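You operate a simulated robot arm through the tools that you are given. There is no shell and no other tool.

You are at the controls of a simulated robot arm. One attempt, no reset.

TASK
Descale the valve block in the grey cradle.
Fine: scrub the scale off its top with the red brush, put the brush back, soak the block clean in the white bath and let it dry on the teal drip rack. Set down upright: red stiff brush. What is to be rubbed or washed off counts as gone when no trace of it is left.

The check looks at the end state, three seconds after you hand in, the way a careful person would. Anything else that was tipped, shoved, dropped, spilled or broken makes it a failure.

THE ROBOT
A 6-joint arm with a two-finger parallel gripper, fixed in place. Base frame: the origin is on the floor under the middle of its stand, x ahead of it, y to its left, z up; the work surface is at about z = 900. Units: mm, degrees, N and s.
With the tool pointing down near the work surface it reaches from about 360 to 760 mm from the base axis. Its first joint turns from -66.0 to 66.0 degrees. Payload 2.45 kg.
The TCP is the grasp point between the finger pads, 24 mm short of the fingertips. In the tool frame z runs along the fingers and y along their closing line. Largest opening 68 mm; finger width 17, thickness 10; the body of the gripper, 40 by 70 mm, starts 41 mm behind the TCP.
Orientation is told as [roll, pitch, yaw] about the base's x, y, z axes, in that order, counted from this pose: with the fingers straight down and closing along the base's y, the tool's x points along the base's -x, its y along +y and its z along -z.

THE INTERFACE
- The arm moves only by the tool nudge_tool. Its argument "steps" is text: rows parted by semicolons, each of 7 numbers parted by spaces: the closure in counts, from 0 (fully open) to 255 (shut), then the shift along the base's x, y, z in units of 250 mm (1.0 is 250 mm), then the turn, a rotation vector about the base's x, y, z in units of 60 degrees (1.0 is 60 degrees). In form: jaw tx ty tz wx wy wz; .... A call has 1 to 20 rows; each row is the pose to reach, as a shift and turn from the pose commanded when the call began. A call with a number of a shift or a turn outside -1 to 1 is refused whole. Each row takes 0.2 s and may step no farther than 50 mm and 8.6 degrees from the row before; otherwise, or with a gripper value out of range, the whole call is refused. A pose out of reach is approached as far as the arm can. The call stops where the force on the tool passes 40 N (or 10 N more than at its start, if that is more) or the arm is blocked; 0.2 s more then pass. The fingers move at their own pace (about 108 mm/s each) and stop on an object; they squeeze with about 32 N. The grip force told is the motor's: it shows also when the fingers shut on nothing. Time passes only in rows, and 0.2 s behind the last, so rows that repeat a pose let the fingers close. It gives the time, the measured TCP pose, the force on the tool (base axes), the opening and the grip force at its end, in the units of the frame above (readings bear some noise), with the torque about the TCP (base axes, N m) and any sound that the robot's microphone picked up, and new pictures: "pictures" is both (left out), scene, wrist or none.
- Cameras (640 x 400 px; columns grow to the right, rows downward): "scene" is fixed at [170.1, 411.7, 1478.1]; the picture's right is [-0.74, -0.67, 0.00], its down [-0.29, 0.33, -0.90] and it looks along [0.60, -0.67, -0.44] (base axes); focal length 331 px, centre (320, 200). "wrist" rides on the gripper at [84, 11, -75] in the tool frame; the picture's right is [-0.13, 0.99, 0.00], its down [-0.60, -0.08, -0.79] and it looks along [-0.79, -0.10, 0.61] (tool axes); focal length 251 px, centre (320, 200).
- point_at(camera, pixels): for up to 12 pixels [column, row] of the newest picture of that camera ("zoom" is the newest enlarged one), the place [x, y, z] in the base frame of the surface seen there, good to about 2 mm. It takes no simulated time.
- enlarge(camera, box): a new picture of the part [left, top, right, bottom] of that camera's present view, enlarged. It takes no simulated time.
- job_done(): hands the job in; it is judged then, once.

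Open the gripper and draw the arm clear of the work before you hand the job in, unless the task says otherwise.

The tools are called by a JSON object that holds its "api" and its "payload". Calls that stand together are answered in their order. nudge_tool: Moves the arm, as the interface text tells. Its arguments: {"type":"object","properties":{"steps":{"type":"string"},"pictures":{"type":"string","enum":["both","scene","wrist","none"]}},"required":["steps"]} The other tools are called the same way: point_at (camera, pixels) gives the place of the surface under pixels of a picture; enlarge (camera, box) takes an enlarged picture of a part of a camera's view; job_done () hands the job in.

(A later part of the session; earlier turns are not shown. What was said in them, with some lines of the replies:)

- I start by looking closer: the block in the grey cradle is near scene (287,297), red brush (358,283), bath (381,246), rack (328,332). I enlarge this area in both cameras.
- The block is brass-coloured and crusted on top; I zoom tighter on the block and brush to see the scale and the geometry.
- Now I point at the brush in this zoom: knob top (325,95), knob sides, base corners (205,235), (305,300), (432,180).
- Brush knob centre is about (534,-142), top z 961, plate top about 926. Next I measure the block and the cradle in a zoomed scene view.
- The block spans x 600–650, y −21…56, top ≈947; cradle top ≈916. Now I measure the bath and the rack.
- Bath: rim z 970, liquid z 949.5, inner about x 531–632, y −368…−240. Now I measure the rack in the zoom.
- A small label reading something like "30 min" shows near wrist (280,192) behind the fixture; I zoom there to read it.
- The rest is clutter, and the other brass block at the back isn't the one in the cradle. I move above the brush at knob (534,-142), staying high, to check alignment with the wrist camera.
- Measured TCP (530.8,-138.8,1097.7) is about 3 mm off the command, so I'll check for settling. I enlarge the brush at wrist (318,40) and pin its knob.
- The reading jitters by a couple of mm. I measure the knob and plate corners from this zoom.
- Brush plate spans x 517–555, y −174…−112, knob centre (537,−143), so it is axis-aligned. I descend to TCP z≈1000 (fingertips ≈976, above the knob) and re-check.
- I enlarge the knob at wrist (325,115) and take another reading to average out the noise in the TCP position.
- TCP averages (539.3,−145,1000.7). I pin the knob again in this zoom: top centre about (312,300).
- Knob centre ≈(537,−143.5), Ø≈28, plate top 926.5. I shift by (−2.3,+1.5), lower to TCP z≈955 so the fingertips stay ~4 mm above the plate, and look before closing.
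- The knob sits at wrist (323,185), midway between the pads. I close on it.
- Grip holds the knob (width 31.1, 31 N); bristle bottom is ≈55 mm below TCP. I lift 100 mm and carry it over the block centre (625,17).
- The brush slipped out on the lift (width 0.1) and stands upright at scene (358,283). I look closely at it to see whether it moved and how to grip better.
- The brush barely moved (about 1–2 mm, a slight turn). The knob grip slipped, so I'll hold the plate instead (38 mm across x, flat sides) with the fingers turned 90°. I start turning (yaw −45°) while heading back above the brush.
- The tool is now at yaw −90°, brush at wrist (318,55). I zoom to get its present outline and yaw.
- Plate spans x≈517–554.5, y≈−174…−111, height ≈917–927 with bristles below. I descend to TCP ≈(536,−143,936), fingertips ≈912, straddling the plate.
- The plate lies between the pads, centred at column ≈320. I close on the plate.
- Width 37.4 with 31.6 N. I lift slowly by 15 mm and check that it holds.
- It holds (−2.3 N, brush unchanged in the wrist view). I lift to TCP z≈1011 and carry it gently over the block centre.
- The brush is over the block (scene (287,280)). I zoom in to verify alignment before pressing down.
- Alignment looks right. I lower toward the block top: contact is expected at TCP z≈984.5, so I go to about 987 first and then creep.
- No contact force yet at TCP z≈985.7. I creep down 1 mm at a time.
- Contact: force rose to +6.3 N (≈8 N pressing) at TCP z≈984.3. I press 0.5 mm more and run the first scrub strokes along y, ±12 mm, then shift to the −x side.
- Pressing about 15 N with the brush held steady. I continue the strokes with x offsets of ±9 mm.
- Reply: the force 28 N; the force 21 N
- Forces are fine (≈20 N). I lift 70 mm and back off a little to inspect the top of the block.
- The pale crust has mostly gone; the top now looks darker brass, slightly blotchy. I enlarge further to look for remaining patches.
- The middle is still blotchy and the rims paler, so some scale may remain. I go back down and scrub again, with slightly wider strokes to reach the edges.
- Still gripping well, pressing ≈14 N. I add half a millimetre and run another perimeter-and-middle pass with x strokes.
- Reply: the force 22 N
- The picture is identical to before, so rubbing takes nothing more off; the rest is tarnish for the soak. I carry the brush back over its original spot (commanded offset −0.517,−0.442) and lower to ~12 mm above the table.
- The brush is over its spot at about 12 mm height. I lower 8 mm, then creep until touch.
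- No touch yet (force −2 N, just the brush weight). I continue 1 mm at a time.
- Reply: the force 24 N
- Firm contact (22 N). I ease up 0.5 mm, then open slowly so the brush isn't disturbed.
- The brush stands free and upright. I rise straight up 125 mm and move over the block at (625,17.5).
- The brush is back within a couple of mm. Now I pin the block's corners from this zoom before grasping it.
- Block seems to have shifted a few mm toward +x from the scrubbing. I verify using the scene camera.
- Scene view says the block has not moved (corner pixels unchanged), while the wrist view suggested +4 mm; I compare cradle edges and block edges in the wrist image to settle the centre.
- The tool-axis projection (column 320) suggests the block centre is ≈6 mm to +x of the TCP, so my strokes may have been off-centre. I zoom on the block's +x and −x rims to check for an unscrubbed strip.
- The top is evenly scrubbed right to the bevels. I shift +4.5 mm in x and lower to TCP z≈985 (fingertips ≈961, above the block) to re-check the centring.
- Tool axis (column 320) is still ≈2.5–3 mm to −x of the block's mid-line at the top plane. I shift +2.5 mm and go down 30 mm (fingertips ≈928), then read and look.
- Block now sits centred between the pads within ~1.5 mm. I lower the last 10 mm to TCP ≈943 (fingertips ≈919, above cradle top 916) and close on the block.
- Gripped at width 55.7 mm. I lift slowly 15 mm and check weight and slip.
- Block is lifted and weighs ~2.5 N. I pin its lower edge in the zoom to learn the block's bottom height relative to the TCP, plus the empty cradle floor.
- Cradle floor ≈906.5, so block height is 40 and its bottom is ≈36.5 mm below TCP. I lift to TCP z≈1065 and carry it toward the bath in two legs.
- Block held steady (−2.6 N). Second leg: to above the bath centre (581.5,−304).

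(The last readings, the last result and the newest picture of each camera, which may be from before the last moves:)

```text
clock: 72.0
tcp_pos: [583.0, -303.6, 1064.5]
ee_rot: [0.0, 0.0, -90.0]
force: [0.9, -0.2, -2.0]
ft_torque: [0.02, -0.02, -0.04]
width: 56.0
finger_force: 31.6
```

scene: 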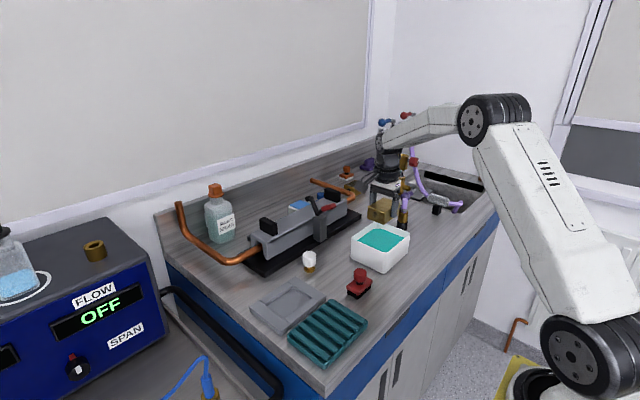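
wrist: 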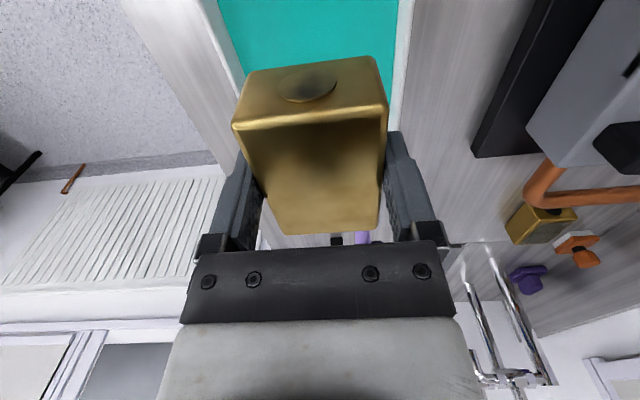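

TCP ≈(583,−304); block looks centred over the bath. I shift −1.5 mm in x and lower to TCP ≈1012 (block bottom ≈975, just over the rim) for a look.

{"api": "nudge_tool", "payload": {"steps": "255 -0.006 0 -0.05 0 0 0; 255 -0.006 0 -0.12 0 0 0; 255 -0.006 0 -0.18 0 0 0; 255 -0.006 0 -0.21 0 0 0; 255 -0.006 0 -0.21 0 0 0", "pictures": "both"}}

{"api": "enlarge", "payload": {"camera": "scene", "box": [330, 190, 430, 280]}}

```text
clock: 73.2
tcp_pos: [579.5, -303.8, 1011.7]
ee_rot: [0.1, 0.0, -90.0]
force: [0.0, -0.5, -2.7]
ft_torque: [0.01, 0.0, 0.03]
width: 55.7
finger_force: 32.7
```

scene: 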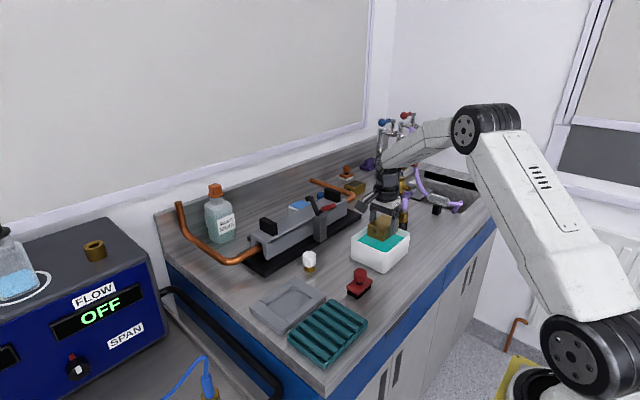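
wrist: 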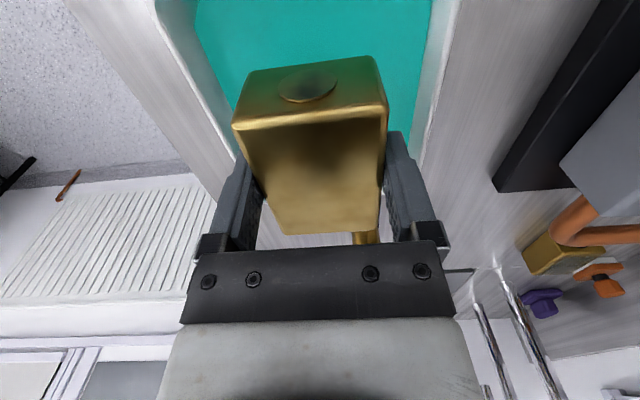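

```text
4.44 times, centred on (380, 235) of scene
```

zoom: 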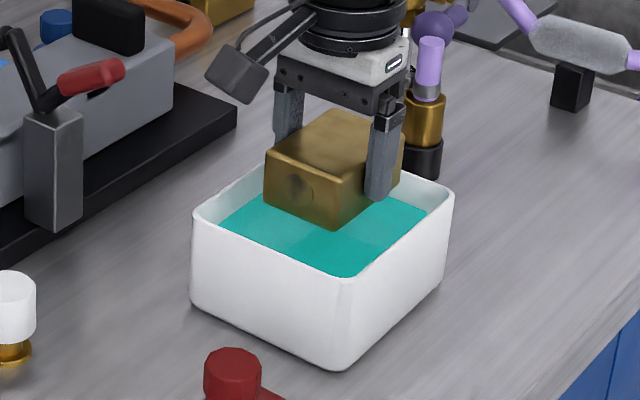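

Well centred inside the rim. I lower slowly into the liquid to TCP ≈946 (bottom ≈909), 5 mm per row once wet.

{"api": "nudge_tool", "payload": {"steps": "255 0 0 -0.04 0 0 0; 255 0 0 -0.08 0 0 0; 255 0 0 -0.1 0 0 0; 255 0 0 -0.12 0 0 0; 255 0 0 -0.14 0 0 0; 255 0 0 -0.16 0 0 0; 255 0 0 -0.18 0 0 0; 255 0 0 -0.2 0 0 0; 255 0 0 -0.22 0 0 0; 255 0 0 -0.24 0 0 0; 255 0 0 -0.255 0 0 0; 255 0 0 -0.263 0 0 0; 255 0 0 -0.263 0 0 0", "pictures": "both"}}

{"api": "enlarge", "payload": {"camera": "scene", "box": [330, 190, 430, 280]}}

```text
clock: 76.0
tcp_pos: [579.0, -304.0, 944.7]
ee_rot: [0.0, 0.1, -90.0]
force: [1.3, -1.1, -1.8]
ft_torque: [-0.01, 0.03, -0.03]
width: 55.9
finger_force: 32.4
```

scene: 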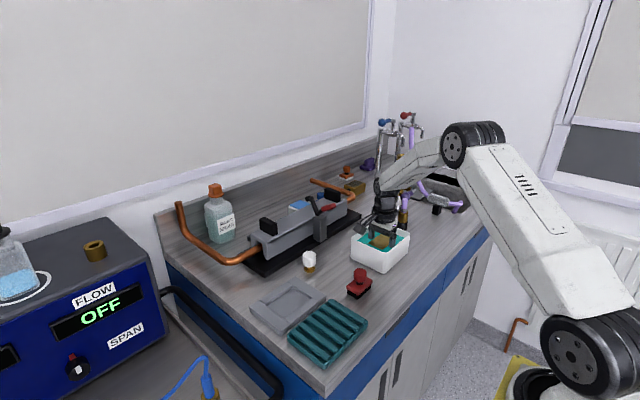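
wrist: 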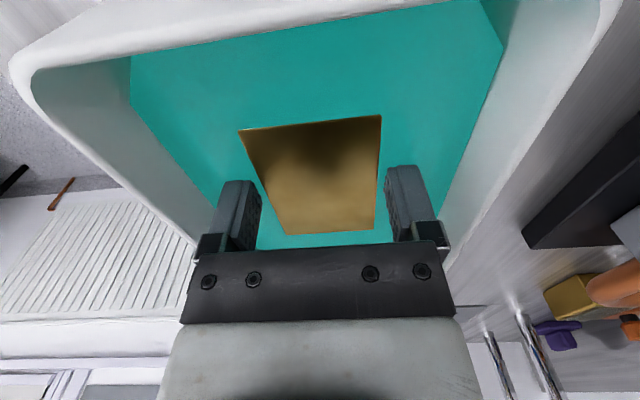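

```text
4.44 times, centred on (380, 235) of scene
```

zoom: 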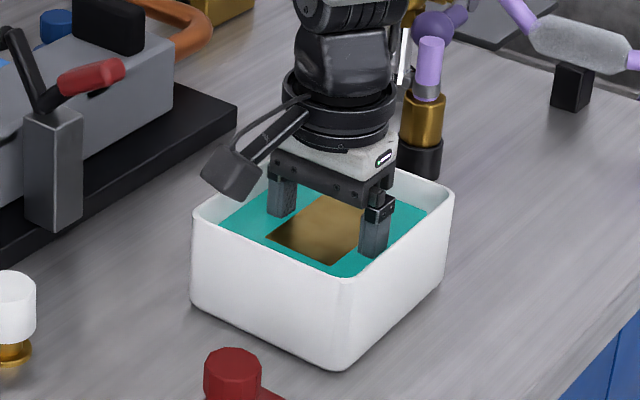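

The block's flat top still peeks above the liquid (scene zoom (325,230)). I creep lower to submerge it fully, watching the force.

{"api": "nudge_tool", "payload": {"steps": "255 0 0 -0.004 0 0 0; 255 0 0 -0.008 0 0 0; 255 0 0 -0.008 0 0 0", "pictures": "none"}}

{"api": "nudge_tool", "payload": {"steps": "255 0 0 -0.004 0 0 0; 255 0 0 -0.004 0 0 0", "pictures": "wrist"}}

```text
clock: 76.8
tcp_pos: [579.9, -305.4, 944.8]
ee_rot: [0.0, 0.0, -90.1]
force: [0.5, 0.3, -3.8]
ft_torque: [0.03, 0.02, 0.01]
width: 55.6
finger_force: 31.8
```

```text
clock: 77.4
tcp_pos: [579.3, -305.6, 943.3]
ee_rot: [0.0, 0.0, -89.9]
force: [0.0, -0.2, -3.2]
ft_torque: [0.03, 0.0, 0.0]
width: 55.9
finger_force: 31.8
```

wrist: 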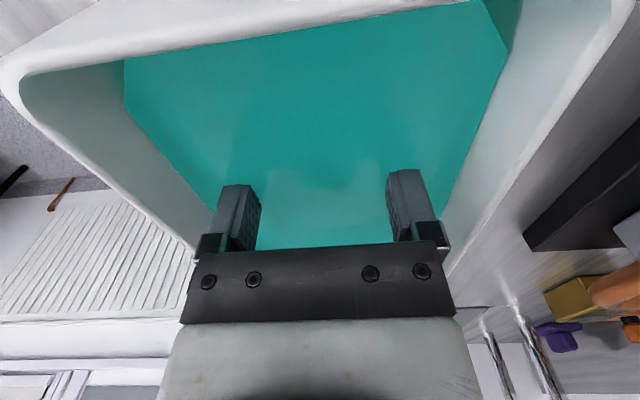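

Fully submerged now (block hidden under the teal surface) with no floor contact. I go 1 mm deeper and hold for the soak.

{"api": "nudge_tool", "payload": {"steps": "255 0 0 -0.004 0 0 0; 255 0 0 -0.004 0 0 0; 255 0 0 -0.004 0 0 0; 255 0 0 -0.004 0 0 0; 255 0 0 -0.004 0 0 0; 255 0 0 -0.004 0 0 0; 255 0 0 -0.004 0 0 0; 255 0 0 -0.004 0 0 0; 255 0 0 -0.004 0 0 0; 255 0 0 -0.004 0 0 0; 255 0 0 -0.004 0 0 0; 255 0 0 -0.004 0 0 0; 255 0 0 -0.004 0 0 0; 255 0 0 -0.004 0 0 0; 255 0 0 -0.004 0 0 0; 255 0 0 -0.004 0 0 0; 255 0 0 -0.004 0 0 0; 255 0 0 -0.004 0 0 0; 255 0 0 -0.004 0 0 0; 255 0 0 -0.004 0 0 0", "pictures": "none"}}

{"api": "nudge_tool", "payload": {"steps": "255 0 0 0 0 0 0; 255 0 0 0 0 0 0; 255 0 0 0 0 0 0; 255 0 0 0 0 0 0; 255 0 0 0 0 0 0; 255 0 0 0 0 0 0; 255 0 0 0 0 0 0; 255 0 0 0 0 0 0; 255 0 0 0 0 0 0; 255 0 0 0 0 0 0; 255 0 0 0 0 0 0; 255 0 0 0 0 0 0; 255 0 0 0 0 0 0; 255 0 0 0 0 0 0; 255 0 0 0 0 0 0; 255 0 0 0 0 0 0; 255 0 0 0 0 0 0; 255 0 0 0 0 0 0; 255 0 0 0 0 0 0; 255 0 0 0 0 0 0", "pictures": "none"}}

{"api": "nudge_tool", "payload": {"steps": "255 0 0 0 0 0 0; 255 0 0 0 0 0 0; 255 0 0 0 0 0 0; 255 0 0 0 0 0 0; 255 0 0 0 0 0 0; 255 0 0 0 0 0 0; 255 0 0 0 0 0 0; 255 0 0 0 0 0 0; 255 0 0 0 0 0 0; 255 0 0 0 0 0 0; 255 0 0 0 0 0 0; 255 0 0 0 0 0 0; 255 0 0 0 0 0 0; 255 0 0 0 0 0 0; 255 0 0 0 0 0 0; 255 0 0 0 0 0 0; 255 0 0 0 0 0 0; 255 0 0 0 0 0 0; 255 0 0 0 0 0 0; 255 0 0 0 0 0 0", "pictures": "wrist"}}

```text
clock: 81.6
tcp_pos: [579.0, -305.3, 943.0]
ee_rot: [0.0, 0.0, -89.9]
force: [2.0, -0.4, 7.0]
ft_torque: [0.05, 0.03, -0.01]
width: 55.9
finger_force: 31.1
```

```text
clock: 85.8
tcp_pos: [577.9, -305.9, 942.2]
ee_rot: [-0.1, 0.0, -90.1]
force: [1.9, -0.7, 8.4]
ft_torque: [-0.04, -0.01, -0.03]
width: 55.9
finger_force: 32.2
```

```text
clock: 90.0
tcp_pos: [578.3, -305.8, 942.7]
ee_rot: [0.0, 0.0, -90.0]
force: [0.3, -0.2, 9.2]
ft_torque: [-0.04, 0.02, 0.03]
width: 55.6
finger_force: 32.2
```

wrist: 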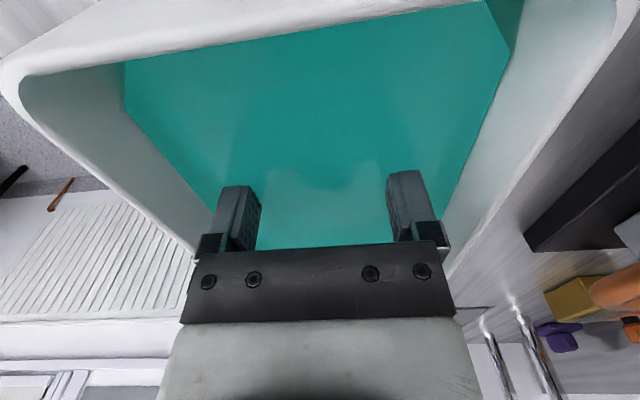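

The block is lightly resting on the bath floor (≈11 N) and has soaked ~13 s. I raise it out slowly by ~65 mm, still over the bath, to inspect it.

{"api": "nudge_tool", "payload": {"steps": "255 0 0 0.02 0 0 0; 255 0 0 0.04 0 0 0; 255 0 0 0.06 0 0 0; 255 0 0 0.08 0 0 0; 255 0 0 0.1 0 0 0; 255 0 0 0.12 0 0 0; 255 0 0 0.14 0 0 0; 255 0 0 0.16 0 0 0; 255 0 0 0.18 0 0 0; 255 0 0 0.2 0 0 0; 255 0 0 0.22 0 0 0; 255 0 0 0.24 0 0 0; 255 0 0 0.26 0 0 0; 255 0 0 0.26 0 0 0", "pictures": "both"}}

{"api": "enlarge", "payload": {"camera": "scene", "box": [340, 190, 420, 260]}}

{"api": "enlarge", "payload": {"camera": "wrist", "box": [200, 40, 440, 240]}}

```text
clock: 93.0
tcp_pos: [579.1, -305.8, 1006.2]
ee_rot: [0.0, -0.1, -90.0]
force: [0.6, 0.6, -3.0]
ft_torque: [0.03, 0.01, 0.01]
width: 55.8
finger_force: 32.5
```

scene: 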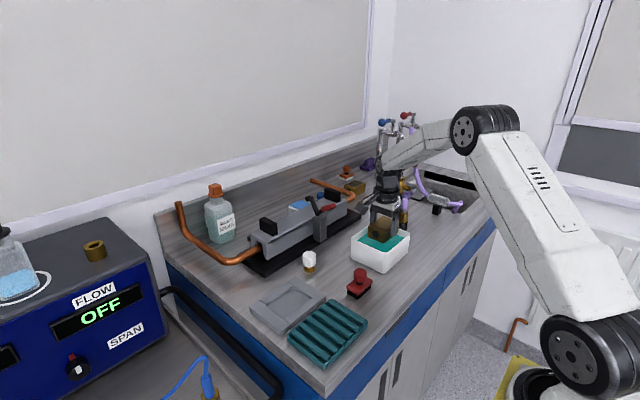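
wrist: 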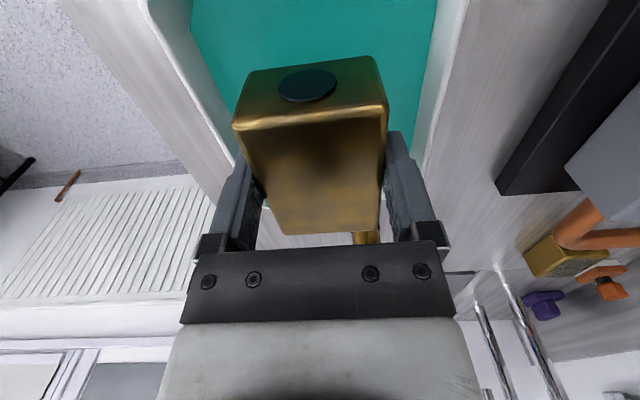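

```text
5.71 times, centred on (380, 225) of scene
```

zoom: 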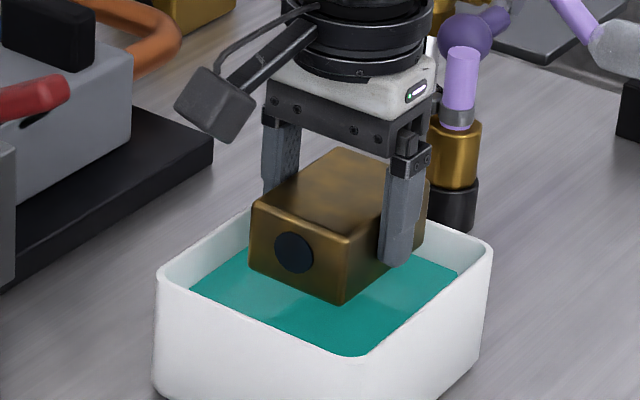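

```text
2.00 times, centred on (320, 140) of wrist
```

zoom: 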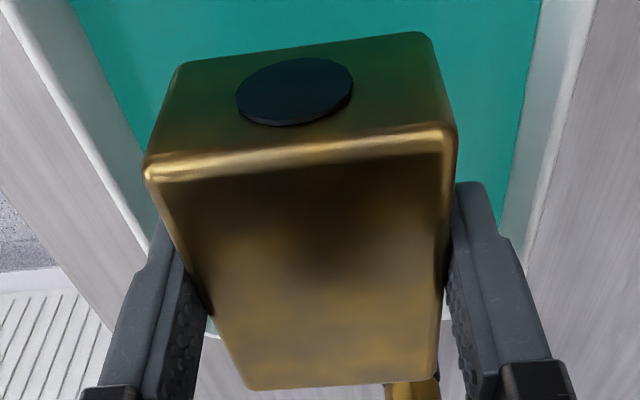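

The soak changed the block: the port is now dark/open and the brass richer. I zoom hard on the top and sides to see whether any residue remains.

{"api": "enlarge", "payload": {"camera": "scene", "box": [368, 210, 408, 248]}}

{"api": "enlarge", "payload": {"camera": "wrist", "box": [250, 90, 390, 235]}}

```text
10.53 times, centred on (388, 229) of scene
```

zoom: 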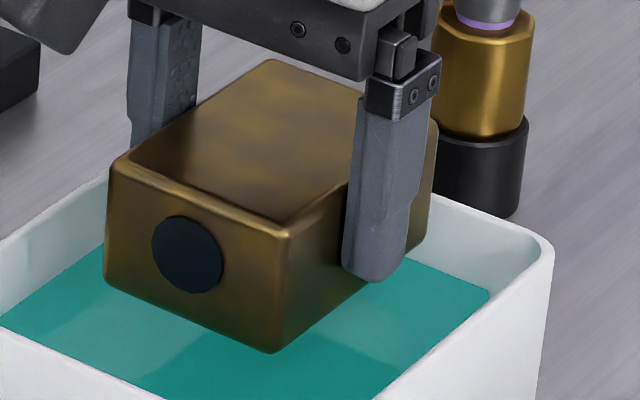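

```text
2.76 times, centred on (320, 162) of wrist
```

zoom: 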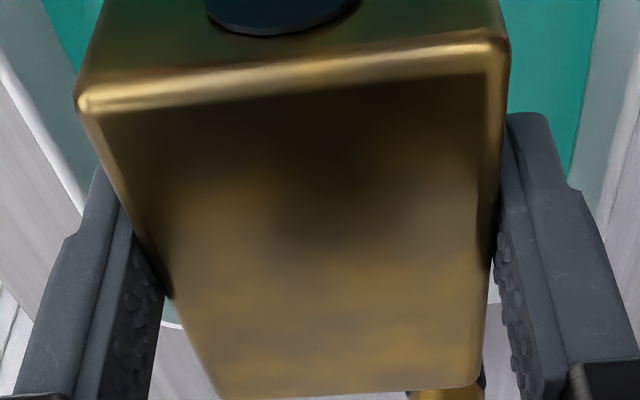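

Still patchy on the top, which may be leftover film. I lower it again and soak for another ~16 s, then compare.

{"api": "nudge_tool", "payload": {"steps": "255 0 0 -0.03 0 0 0; 255 0 0 -0.06 0 0 0; 255 0 0 -0.09 0 0 0; 255 0 0 -0.12 0 0 0; 255 0 0 -0.15 0 0 0; 255 0 0 -0.18 0 0 0; 255 0 0 -0.21 0 0 0; 255 0 0 -0.235 0 0 0; 255 0 0 -0.25 0 0 0; 255 0 0 -0.258 0 0 0; 255 0 0 -0.258 0 0 0; 255 0 0 -0.258 0 0 0; 255 0 0 -0.258 0 0 0; 255 0 0 -0.258 0 0 0; 255 0 0 -0.258 0 0 0; 255 0 0 -0.258 0 0 0; 255 0 0 -0.258 0 0 0; 255 0 0 -0.258 0 0 0; 255 0 0 -0.258 0 0 0; 255 0 0 -0.258 0 0 0", "pictures": "wrist"}}

{"api": "nudge_tool", "payload": {"steps": "255 0 0 0 0 0 0; 255 0 0 0 0 0 0; 255 0 0 0 0 0 0; 255 0 0 0 0 0 0; 255 0 0 0 0 0 0; 255 0 0 0 0 0 0; 255 0 0 0 0 0 0; 255 0 0 0 0 0 0; 255 0 0 0 0 0 0; 255 0 0 0 0 0 0; 255 0 0 0 0 0 0; 255 0 0 0 0 0 0; 255 0 0 0 0 0 0; 255 0 0 0 0 0 0; 255 0 0 0 0 0 0; 255 0 0 0 0 0 0; 255 0 0 0 0 0 0; 255 0 0 0 0 0 0; 255 0 0 0 0 0 0; 255 0 0 0 0 0 0", "pictures": "none"}}

{"api": "nudge_tool", "payload": {"steps": "255 0 0 0 0 0 0; 255 0 0 0 0 0 0; 255 0 0 0 0 0 0; 255 0 0 0 0 0 0; 255 0 0 0 0 0 0; 255 0 0 0 0 0 0; 255 0 0 0 0 0 0; 255 0 0 0 0 0 0; 255 0 0 0 0 0 0; 255 0 0 0 0 0 0; 255 0 0 0 0 0 0; 255 0 0 0 0 0 0; 255 0 0 0 0 0 0; 255 0 0 0 0 0 0; 255 0 0 0 0 0 0; 255 0 0 0 0 0 0; 255 0 0 0 0 0 0; 255 0 0 0 0 0 0; 255 0 0 0 0 0 0; 255 0 0 0 0 0 0", "pictures": "none"}}

{"api": "nudge_tool", "payload": {"steps": "255 0 0 0 0 0 0; 255 0 0 0 0 0 0; 255 0 0 0 0 0 0; 255 0 0 0 0 0 0; 255 0 0 0 0 0 0; 255 0 0 0 0 0 0; 255 0 0 0 0 0 0; 255 0 0 0 0 0 0; 255 0 0 0 0 0 0; 255 0 0 0 0 0 0; 255 0 0 0 0 0 0; 255 0 0 0 0 0 0; 255 0 0 0 0 0 0; 255 0 0 0 0 0 0; 255 0 0 0 0 0 0; 255 0 0 0 0 0 0; 255 0 0 0 0 0 0; 255 0 0 0 0 0 0; 255 0 0 0 0 0 0; 255 0 0 0 0 0 0", "pictures": "none"}}

{"api": "nudge_tool", "payload": {"steps": "255 0 0 0.02 0 0 0; 255 0 0 0.04 0 0 0; 255 0 0 0.06 0 0 0; 255 0 0 0.08 0 0 0; 255 0 0 0.1 0 0 0; 255 0 0 0.12 0 0 0; 255 0 0 0.14 0 0 0; 255 0 0 0.16 0 0 0; 255 0 0 0.18 0 0 0; 255 0 0 0.2 0 0 0; 255 0 0 0.22 0 0 0; 255 0 0 0.24 0 0 0; 255 0 0 0.258 0 0 0; 255 0 0 0.258 0 0 0", "pictures": "both"}}

{"api": "enlarge", "payload": {"camera": "scene", "box": [368, 210, 408, 248]}}

{"api": "enlarge", "payload": {"camera": "wrist", "box": [250, 90, 390, 235]}}

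```text
clock: 97.2
tcp_pos: [579.0, -304.3, 943.8]
ee_rot: [0.0, -0.1, -90.1]
force: [-0.4, 1.0, -2.4]
ft_torque: [0.03, -0.04, -0.01]
width: 55.7
finger_force: 32.1
```

wrist: 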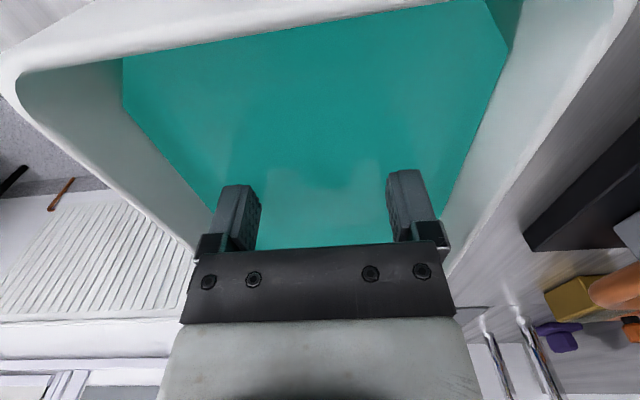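

```text
clock: 101.4
tcp_pos: [579.5, -306.5, 943.7]
ee_rot: [-0.1, 0.1, -90.0]
force: [-0.3, -0.2, -3.5]
ft_torque: [0.01, -0.01, -0.03]
width: 55.6
finger_force: 31.8
```

```text
clock: 105.6
tcp_pos: [580.1, -305.0, 943.0]
ee_rot: [0.0, 0.0, -90.0]
force: [-1.1, 0.0, -2.9]
ft_torque: [-0.01, -0.02, 0.01]
width: 55.7
finger_force: 32.0
```

```text
clock: 109.8
tcp_pos: [579.2, -305.1, 943.1]
ee_rot: [0.0, 0.0, -90.0]
force: [0.3, 0.3, -2.3]
ft_torque: [0.0, 0.02, 0.0]
width: 56.2
finger_force: 31.7
```

```text
clock: 112.8
tcp_pos: [579.4, -305.2, 1008.7]
ee_rot: [0.0, 0.0, -90.0]
force: [0.7, -0.5, -3.3]
ft_torque: [0.01, -0.02, 0.04]
width: 55.7
finger_force: 32.2
```

scene: 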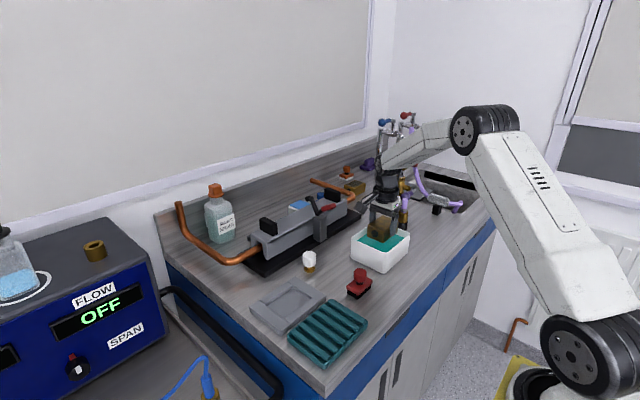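
wrist: 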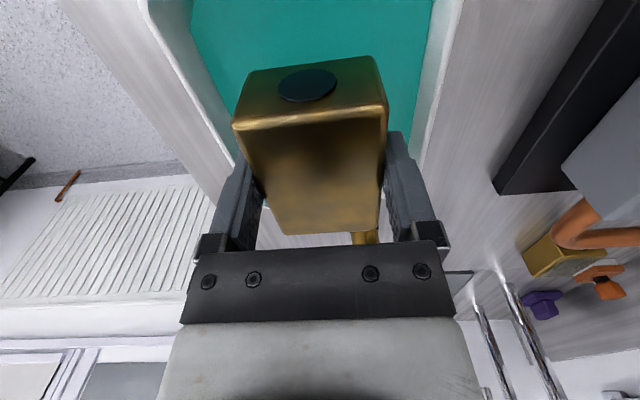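

```text
10.53 times, centred on (388, 229) of scene
```

zoom: 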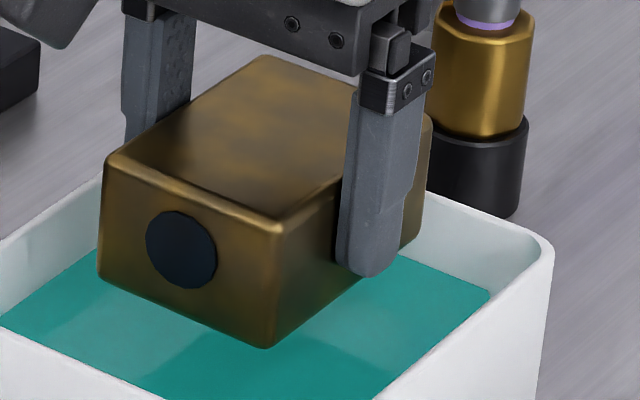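

```text
2.76 times, centred on (320, 162) of wrist
```

zoom: 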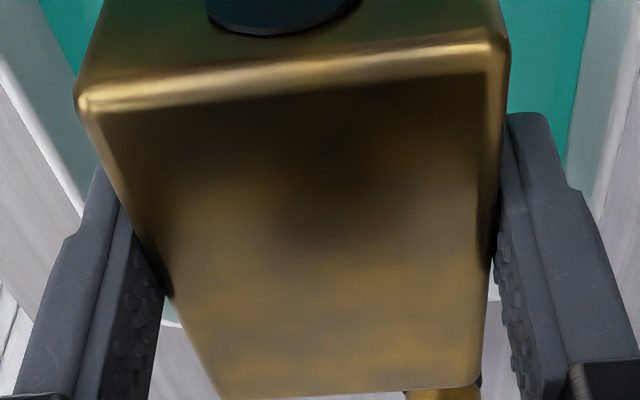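

No further change after 29 s of soaking, so the soak is complete. I let it drain over the bath for ~3 s while raising to a safe carry height.

{"api": "nudge_tool", "payload": {"steps": "255 0 0 0 0 0 0; 255 0 0 0 0 0 0; 255 0 0 0 0 0 0; 255 0 0 0 0 0 0; 255 0 0 0 0 0 0; 255 0 0 0 0 0 0; 255 0 0 0 0 0 0; 255 0 0 0 0 0 0; 255 0 0 0 0 0 0; 255 0 0 0.03 0 0 0; 255 0 0 0.08 0 0 0; 255 0 0 0.13 0 0 0; 255 0 0 0.18 0 0 0; 255 0 0 0.22 0 0 0; 255 0 0 0.23 0 0 0; 255 0 0 0.23 0 0 0; 255 0 0 0.23 0 0 0; 255 0 0 0.23 0 0 0; 255 0 0 0.23 0 0 0; 255 0 0 0.23 0 0 0", "pictures": "both"}}

{"api": "enlarge", "payload": {"camera": "scene", "box": [340, 180, 420, 250]}}

```text
clock: 117.0
tcp_pos: [579.6, -304.2, 1064.1]
ee_rot: [-0.1, 0.0, -90.0]
force: [-1.1, 0.3, -2.4]
ft_torque: [0.01, 0.0, -0.01]
width: 55.9
finger_force: 32.6
```

scene: 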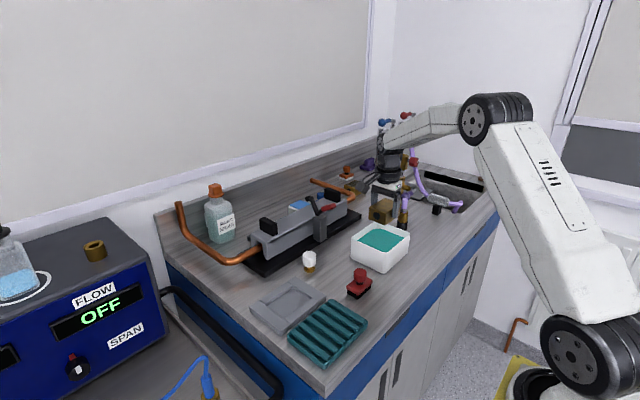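
wrist: 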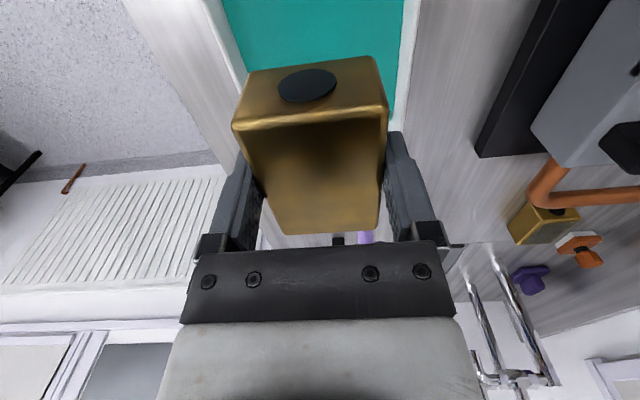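

```text
5.71 times, centred on (380, 215) of scene
```

zoom: 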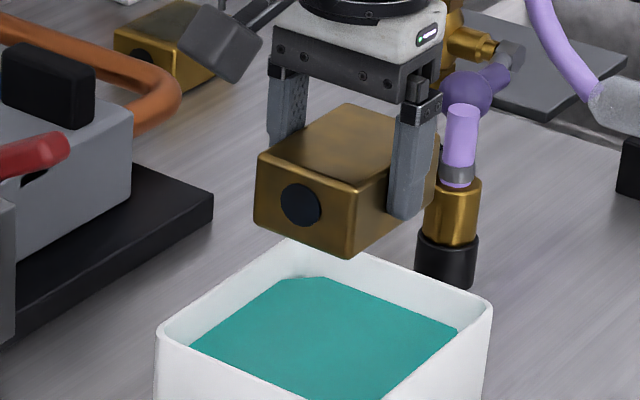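

The block looks clean and the port is open. I carry it to the rack: first leg.

{"api": "nudge_tool", "payload": {"steps": "255 -0.012 0.05 0 0 0 0; 255 -0.033 0.14 0 0 0 0; 255 -0.056 0.24 0 0 0 0; 255 -0.079 0.34 0 0 0 0; 255 -0.102 0.44 0 0 0 0; 255 -0.126 0.54 0 0 0 0; 255 -0.15 0.645 0 0 0 0; 255 -0.174 0.745 0 0 0 0; 255 -0.198 0.845 0 0 0 0; 255 -0.22 0.94 0 0 0 0; 255 -0.234 1 0 0 0 0; 255 -0.234 1 0 0 0 0", "pictures": "scene"}}

{"api": "nudge_tool", "payload": {"steps": "255 -0.02 0.08 0 0 0 0; 255 -0.043 0.17 0 0 0 0; 255 -0.065 0.25 0 0 0 0; 255 -0.075 0.288 0 0 0 0; 255 -0.075 0.288 0 0 0 0; 255 -0.075 0.288 0 0 0 0", "pictures": "both"}}

```text
clock: 119.6
tcp_pos: [522.2, -55.2, 1066.3]
ee_rot: [0.0, 0.0, -89.9]
force: [-0.3, -0.8, -2.9]
ft_torque: [0.04, 0.03, -0.02]
width: 55.8
finger_force: 32.0
```

scene: 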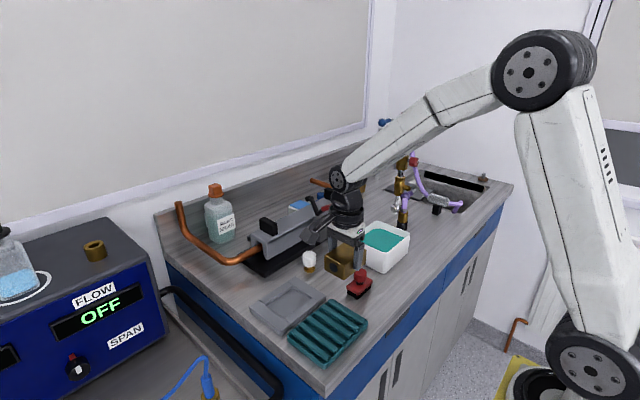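

```text
clock: 121.0
tcp_pos: [503.8, 15.0, 1065.8]
ee_rot: [0.0, 0.0, -90.1]
force: [-0.1, 0.1, -2.8]
ft_torque: [0.02, 0.04, 0.04]
width: 55.9
finger_force: 32.3
```

scene: 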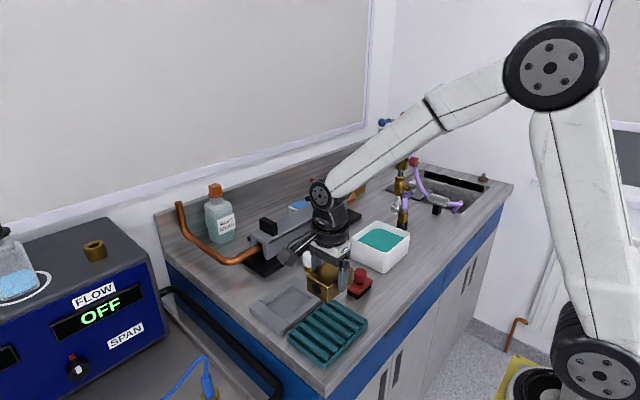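
wrist: 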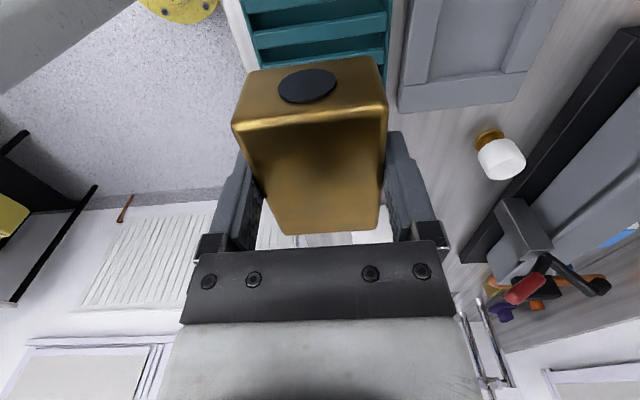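

I lower to TCP ≈1005 and check the rack edges relative to the block.

{"api": "nudge_tool", "payload": {"steps": "255 0 0.008 -0.06 0 0 0; 255 0 0.008 -0.13 0 0 0; 255 0 0.008 -0.2 0 0 0; 255 0 0.008 -0.24 0 0 0; 255 0 0.008 -0.24 0 0 0", "pictures": "both"}}

{"api": "enlarge", "payload": {"camera": "scene", "box": [270, 270, 390, 370]}}

{"api": "nudge_tool", "payload": {"steps": "255 0 0 0 0 0 0", "pictures": "none"}}

```text
clock: 122.2
tcp_pos: [503.2, 17.2, 1003.9]
ee_rot: [0.0, 0.0, -90.0]
force: [0.5, -0.6, -2.6]
ft_torque: [0.01, 0.02, -0.03]
width: 55.5
finger_force: 31.9
```

scene: 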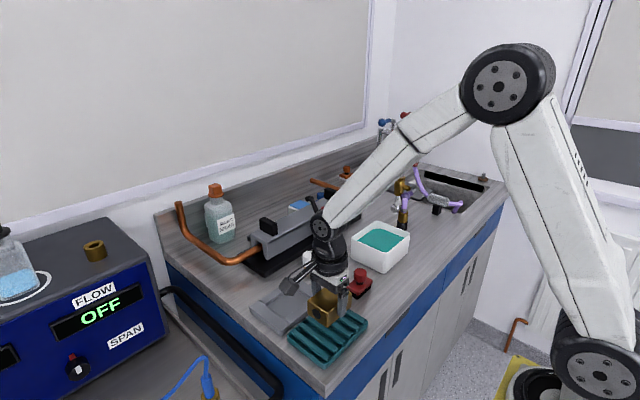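
wrist: 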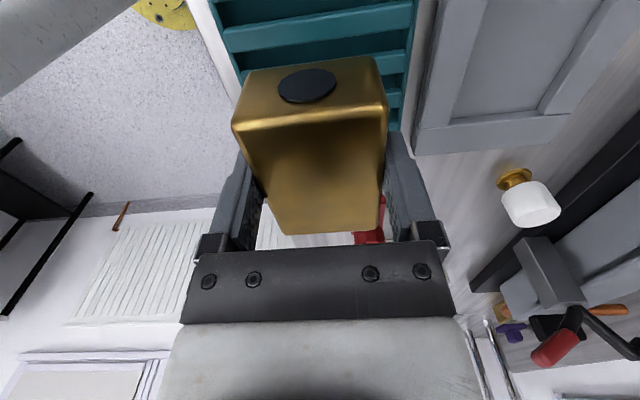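

```text
4.00 times, centred on (330, 320) of scene
```

zoom: 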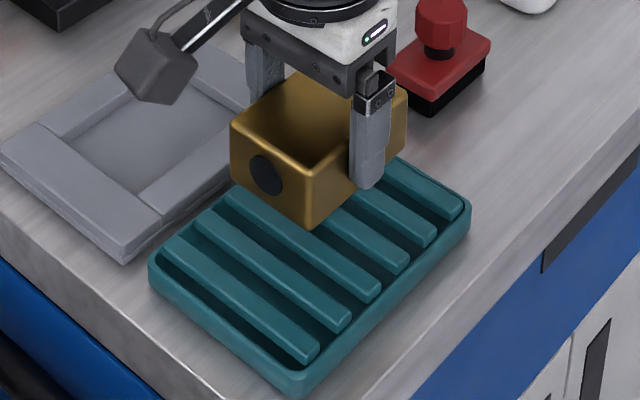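

```text
clock: 122.6
tcp_pos: [502.6, 17.7, 1004.2]
ee_rot: [0.0, 0.0, -90.0]
force: [0.2, -0.4, -2.4]
ft_torque: [0.01, -0.01, 0.04]
width: 55.9
finger_force: 32.5
```

The block is over the rack's centre. I lower to ~4 mm above the ribs (TCP ≈965), then creep to contact.

{"api": "nudge_tool", "payload": {"steps": "255 0 0 -0.04 0 0 0; 255 0 0 -0.08 0 0 0; 255 0 0 -0.12 0 0 0; 255 0 0 -0.144 0 0 0; 255 0 0 -0.156 0 0 0; 255 0 0 -0.156 0 0 0", "pictures": "scene"}}

{"api": "nudge_tool", "payload": {"steps": "255 0 0 -0.004 0 0 0; 255 0 0 -0.008 0 0 0; 255 0 0 -0.008 0 0 0", "pictures": "none"}}

{"api": "nudge_tool", "payload": {"steps": "255 0 0 -0.004 0 0 0; 255 0 0 -0.004 0 0 0", "pictures": "none"}}

```text
clock: 124.0
tcp_pos: [503.2, 18.8, 965.0]
ee_rot: [0.0, 0.0, -90.0]
force: [-0.7, -0.7, -3.1]
ft_torque: [0.0, -0.02, 0.0]
width: 56.0
finger_force: 31.9
```

scene: 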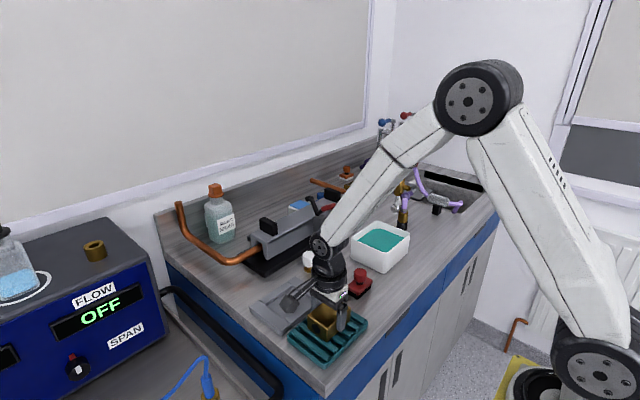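

```text
clock: 124.8
tcp_pos: [502.7, 18.8, 963.3]
ee_rot: [-0.1, 0.0, -90.0]
force: [0.8, -0.5, -3.3]
ft_torque: [-0.01, 0.01, 0.01]
width: 55.7
finger_force: 31.7
```

```text
clock: 125.4
tcp_pos: [504.2, 19.5, 962.5]
ee_rot: [0.0, 0.0, -90.0]
force: [-0.3, 0.5, -2.6]
ft_torque: [-0.01, 0.0, -0.01]
width: 55.7
finger_force: 31.9
```

No contact yet at TCP 962.5; continuing 1 mm at a time.

{"api": "nudge_tool", "payload": {"steps": "255 0 0 -0.004 0 0 0; 255 0 0 -0.004 0 0 0", "pictures": "none"}}

{"api": "nudge_tool", "payload": {"steps": "255 0 0 -0.003 0 0 0; 255 0 0 -0.003 0 0 0", "pictures": "none"}}

```text
clock: 126.0
tcp_pos: [502.6, 18.5, 961.5]
ee_rot: [0.0, 0.1, -90.0]
force: [-0.7, -0.4, -2.2]
ft_torque: [0.02, 0.01, 0.0]
width: 55.7
finger_force: 32.3
```

```text
clock: 126.6
tcp_pos: [503.4, 17.7, 960.7]
ee_rot: [0.0, 0.0, -90.0]
force: [-0.8, 1.5, 2.9]
ft_torque: [-0.17, 0.11, -0.08]
width: 55.6
finger_force: 32.1
```

Contact with the ribs (≈5.6 N). I open gently, then pause.

{"api": "nudge_tool", "payload": {"steps": "255 0 0 0 0 0 0; 42 0 0 0 0 0 0; 36 0 0 0 0 0 0; 28 0 0 0 0 0 0; 15 0 0 0 0 0 0; 0 0 0 0 0 0 0; 0 0 0 0 0 0 0; 0 0 0 0 0 0 0", "pictures": "both"}}

{"api": "enlarge", "payload": {"camera": "scene", "box": [270, 270, 390, 370]}}

```text
clock: 128.4
tcp_pos: [501.9, 18.3, 960.6]
ee_rot: [0.0, 0.0, -90.0]
force: [1.0, 1.0, -0.3]
ft_torque: [0.0, 0.0, 0.03]
width: 68.2
finger_force: 0.1
```

scene: 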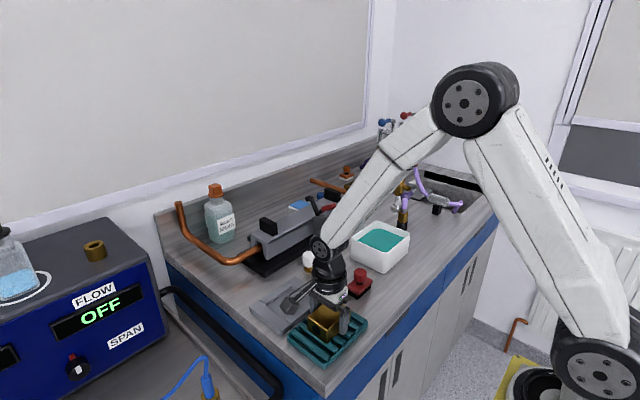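
wrist: 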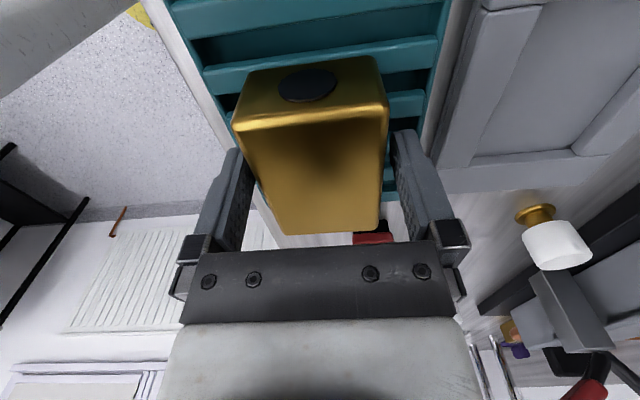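

```text
4.00 times, centred on (330, 320) of scene
```

zoom: 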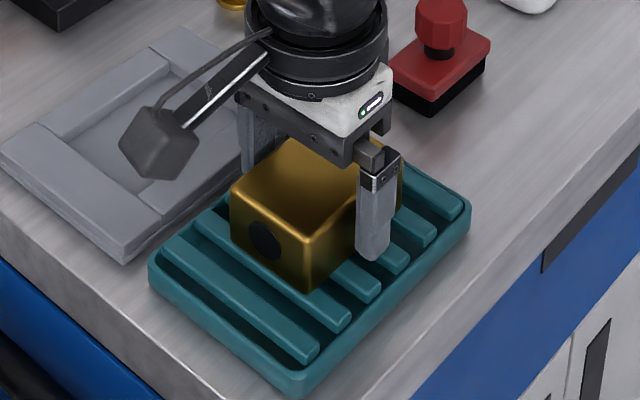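

The block stands level on the ribs and looks bright clean. I rise straight up and move clear, back toward the starting height.

{"api": "nudge_tool", "payload": {"steps": "0 0 0 0.03 0 0 0; 0 0 0 0.08 0 0 0; 0 0 0 0.15 0 0 0; 0 0 0 0.25 0 0 0; 0 0 0 0.36 0 0 0; 0 0 0 0.5 0 0 0; 0 0 -0.1 0.62 0 0 0; 0 0 -0.2 0.74 0 0 0; 0 0 -0.3 0.86 0 0 0; 0 0 -0.4 0.96 0 0 0; 0 0 -0.5 1 0 0 0; 0 0 -0.6 1 0 0 0; 0 0 -0.7 1 0 0 0; 0 0 -0.7 1 0 0 0", "pictures": "both"}}

{"api": "enlarge", "payload": {"camera": "scene", "box": [285, 285, 375, 355]}}

```text
clock: 131.4
tcp_pos: [499.5, -155.8, 1213.0]
ee_rot: [0.0, 0.0, -89.9]
force: [0.8, -0.6, 0.2]
ft_torque: [-0.06, 0.02, 0.01]
width: 68.1
finger_force: 0.1
```

scene: 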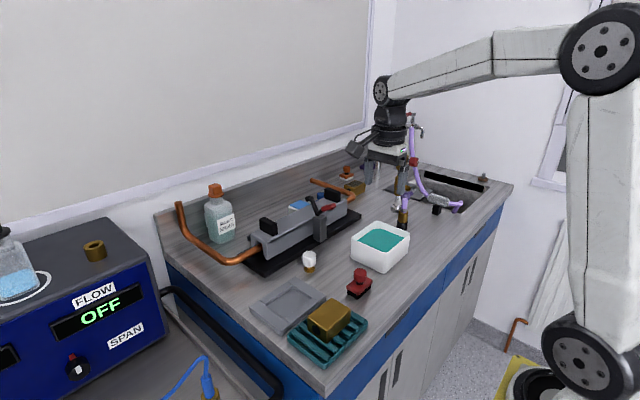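
wrist: 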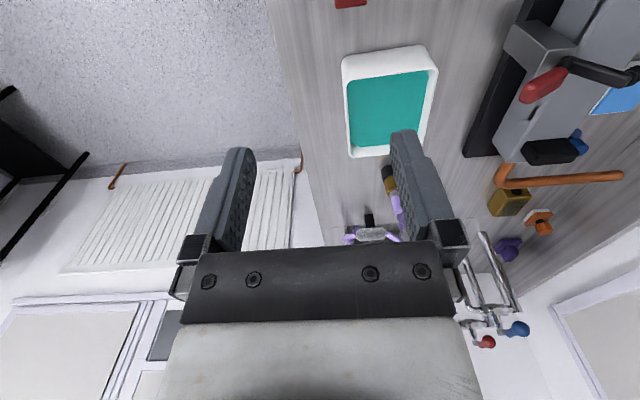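

```text
5.71 times, centred on (330, 320) of scene
```

zoom: 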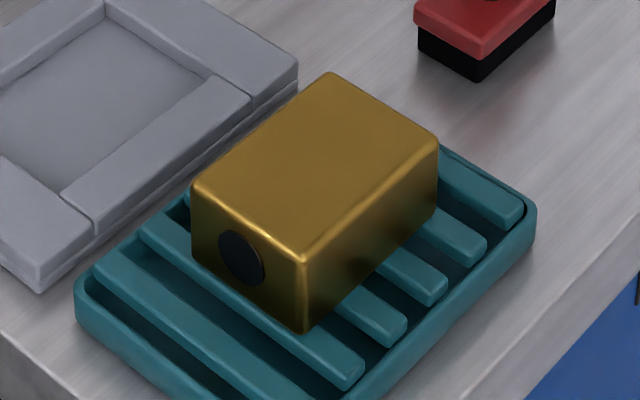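

The block is now uniformly bright brass with no blotches. I wait a few seconds for it to dry and zoom in to verify the top, the brush and the counter.

{"api": "nudge_tool", "payload": {"steps": "0 0 0 0 0 0 0; 0 0 0 0 0 0 0; 0 0 0 0 0 0 0; 0 0 0 0 0 0 0; 0 0 0 0 0 0 0; 0 0 0 0 0 0 0; 0 0 0 0 0 0 0; 0 0 0 0 0 0 0; 0 0 0 0 0 0 0; 0 0 0 0 0 0 0; 0 0 0 0 0 0 0; 0 0 0 0 0 0 0; 0 0 0 0 0 0 0; 0 0 0 0 0 0 0; 0 0 0 0 0 0 0; 0 0 0 0 0 0 0; 0 0 0 0 0 0 0; 0 0 0 0 0 0 0; 0 0 0 0 0 0 0; 0 0 0 0 0 0 0", "pictures": "scene"}}

{"api": "enlarge", "payload": {"camera": "scene", "box": [308, 293, 356, 335]}}

{"api": "enlarge", "payload": {"camera": "scene", "box": [240, 210, 430, 360]}}

```text
clock: 135.6
tcp_pos: [501.0, -154.2, 1212.5]
ee_rot: [-0.1, 0.1, -90.0]
force: [0.2, -0.1, -0.3]
ft_torque: [-0.01, 0.02, 0.0]
width: 67.9
finger_force: 0.0
```

scene: 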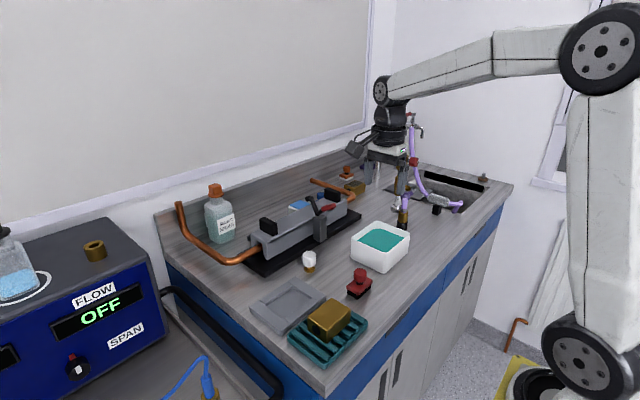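

```text
9.52 times, centred on (332, 314) of scene
```

zoom: 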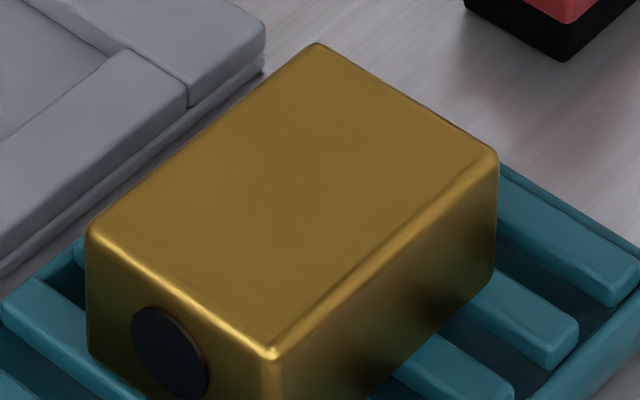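

```text
2.67 times, centred on (335, 285) of scene
```

zoom: 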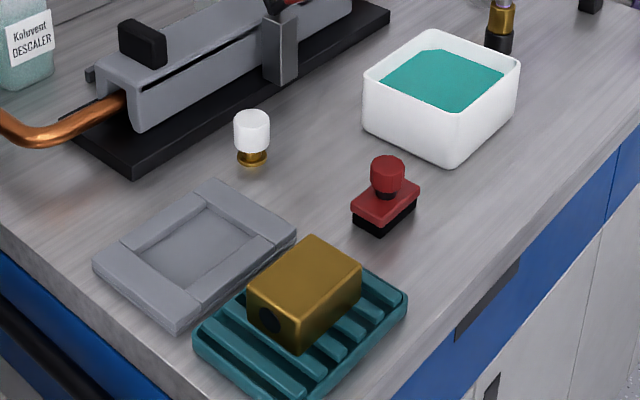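

Block, brush, bath and cradle all look right. As a last check I take a second view of the block's top with the wrist camera from high above.

{"api": "nudge_tool", "payload": {"steps": "0 0 0.12 0 0 0 0; 0 0 0.28 0 0 0 0; 0 0 0.44 -0.05 0 0 0; 0 0 0.6 -0.1 0 0 0; 0 0 0.74 -0.15 0 0 0; 0 0 0.86 -0.19 0 0 0; 0 0 0.86 -0.19 0 0 0", "pictures": "wrist"}}

{"api": "enlarge", "payload": {"camera": "wrist", "box": [220, 0, 420, 140]}}

```text
clock: 137.2
tcp_pos: [502.3, 58.9, 1160.2]
ee_rot: [0.0, 0.0, -90.0]
force: [0.2, -0.2, 0.5]
ft_torque: [-0.05, 0.03, -0.02]
width: 68.1
finger_force: 0.0
```

wrist: 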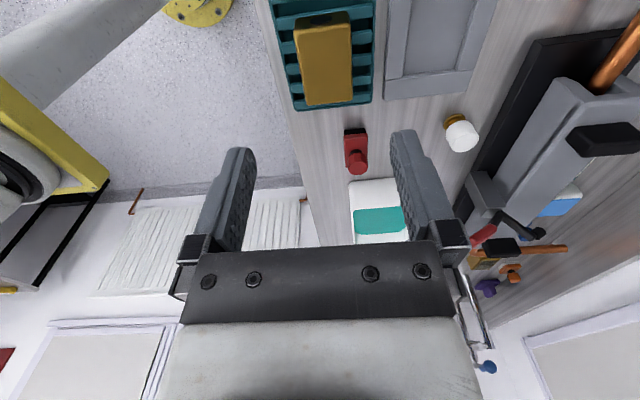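

```text
2.86 times, centred on (320, 70) of wrist
```

zoom: 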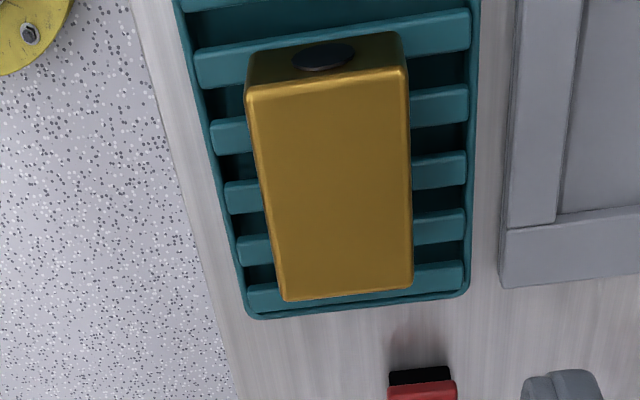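

The top is uniformly clean and the block sits squarely on the rack. I draw the arm back up and clear, gripper open.

{"api": "nudge_tool", "payload": {"steps": "0 0 -0.06 0.1 0 0 0; 0 0 -0.16 0.22 0 0 0; 0 0 -0.28 0.34 0 0 0; 0 0 -0.4 0.42 0 0 0; 0 0 -0.5 0.46 0 0 0; 0 0 -0.5 0.46 0 0 0; 0 0 -0.5 0.46 0 0 0", "pictures": "scene"}}

```text
clock: 138.8
tcp_pos: [501.3, -68.5, 1279.9]
ee_rot: [0.0, 0.1, -90.1]
force: [0.1, -0.1, 0.7]
ft_torque: [-0.03, 0.0, 0.02]
width: 68.0
finger_force: 0.1
```

scene: 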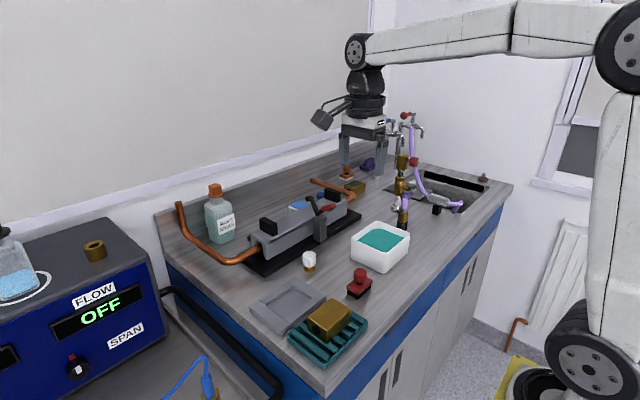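

Arm is clear and the gripper is open. The block is clean on the rack at (330,318), the brush stands upright at (358,283), and the bath and everything else are undisturbed. I hand in the job.

{"api": "job_done", "payload": {}}

```text
The job is handed in.
```

The valve block is descaled and sits level on the teal drip rack. I have handed the job in, but I don't have the check's verdict.

- **Scrub:** I brushed the whole top of the block. A second, wider pass changed nothing, so the rest was left for the bath.
- **Brush:** It is back upright, within about 2 mm of where it started. My first grip on its knob slipped when I lifted. The brush stayed standing and turned only slightly, so I held it by its plate instead.
- **Soak:** The block was fully under for about 29 s in total, in two soaks. The second soak made no further difference.
- **Drying:** After about 10 s on the rack, its top looked uniformly clean brass from both cameras. I could not see the two sides facing away from the fixed camera.

In the last pictures the bath, cradle and everything else on the counter looked undisturbed, with no visible drips. The arm is raised clear and the gripper is open.
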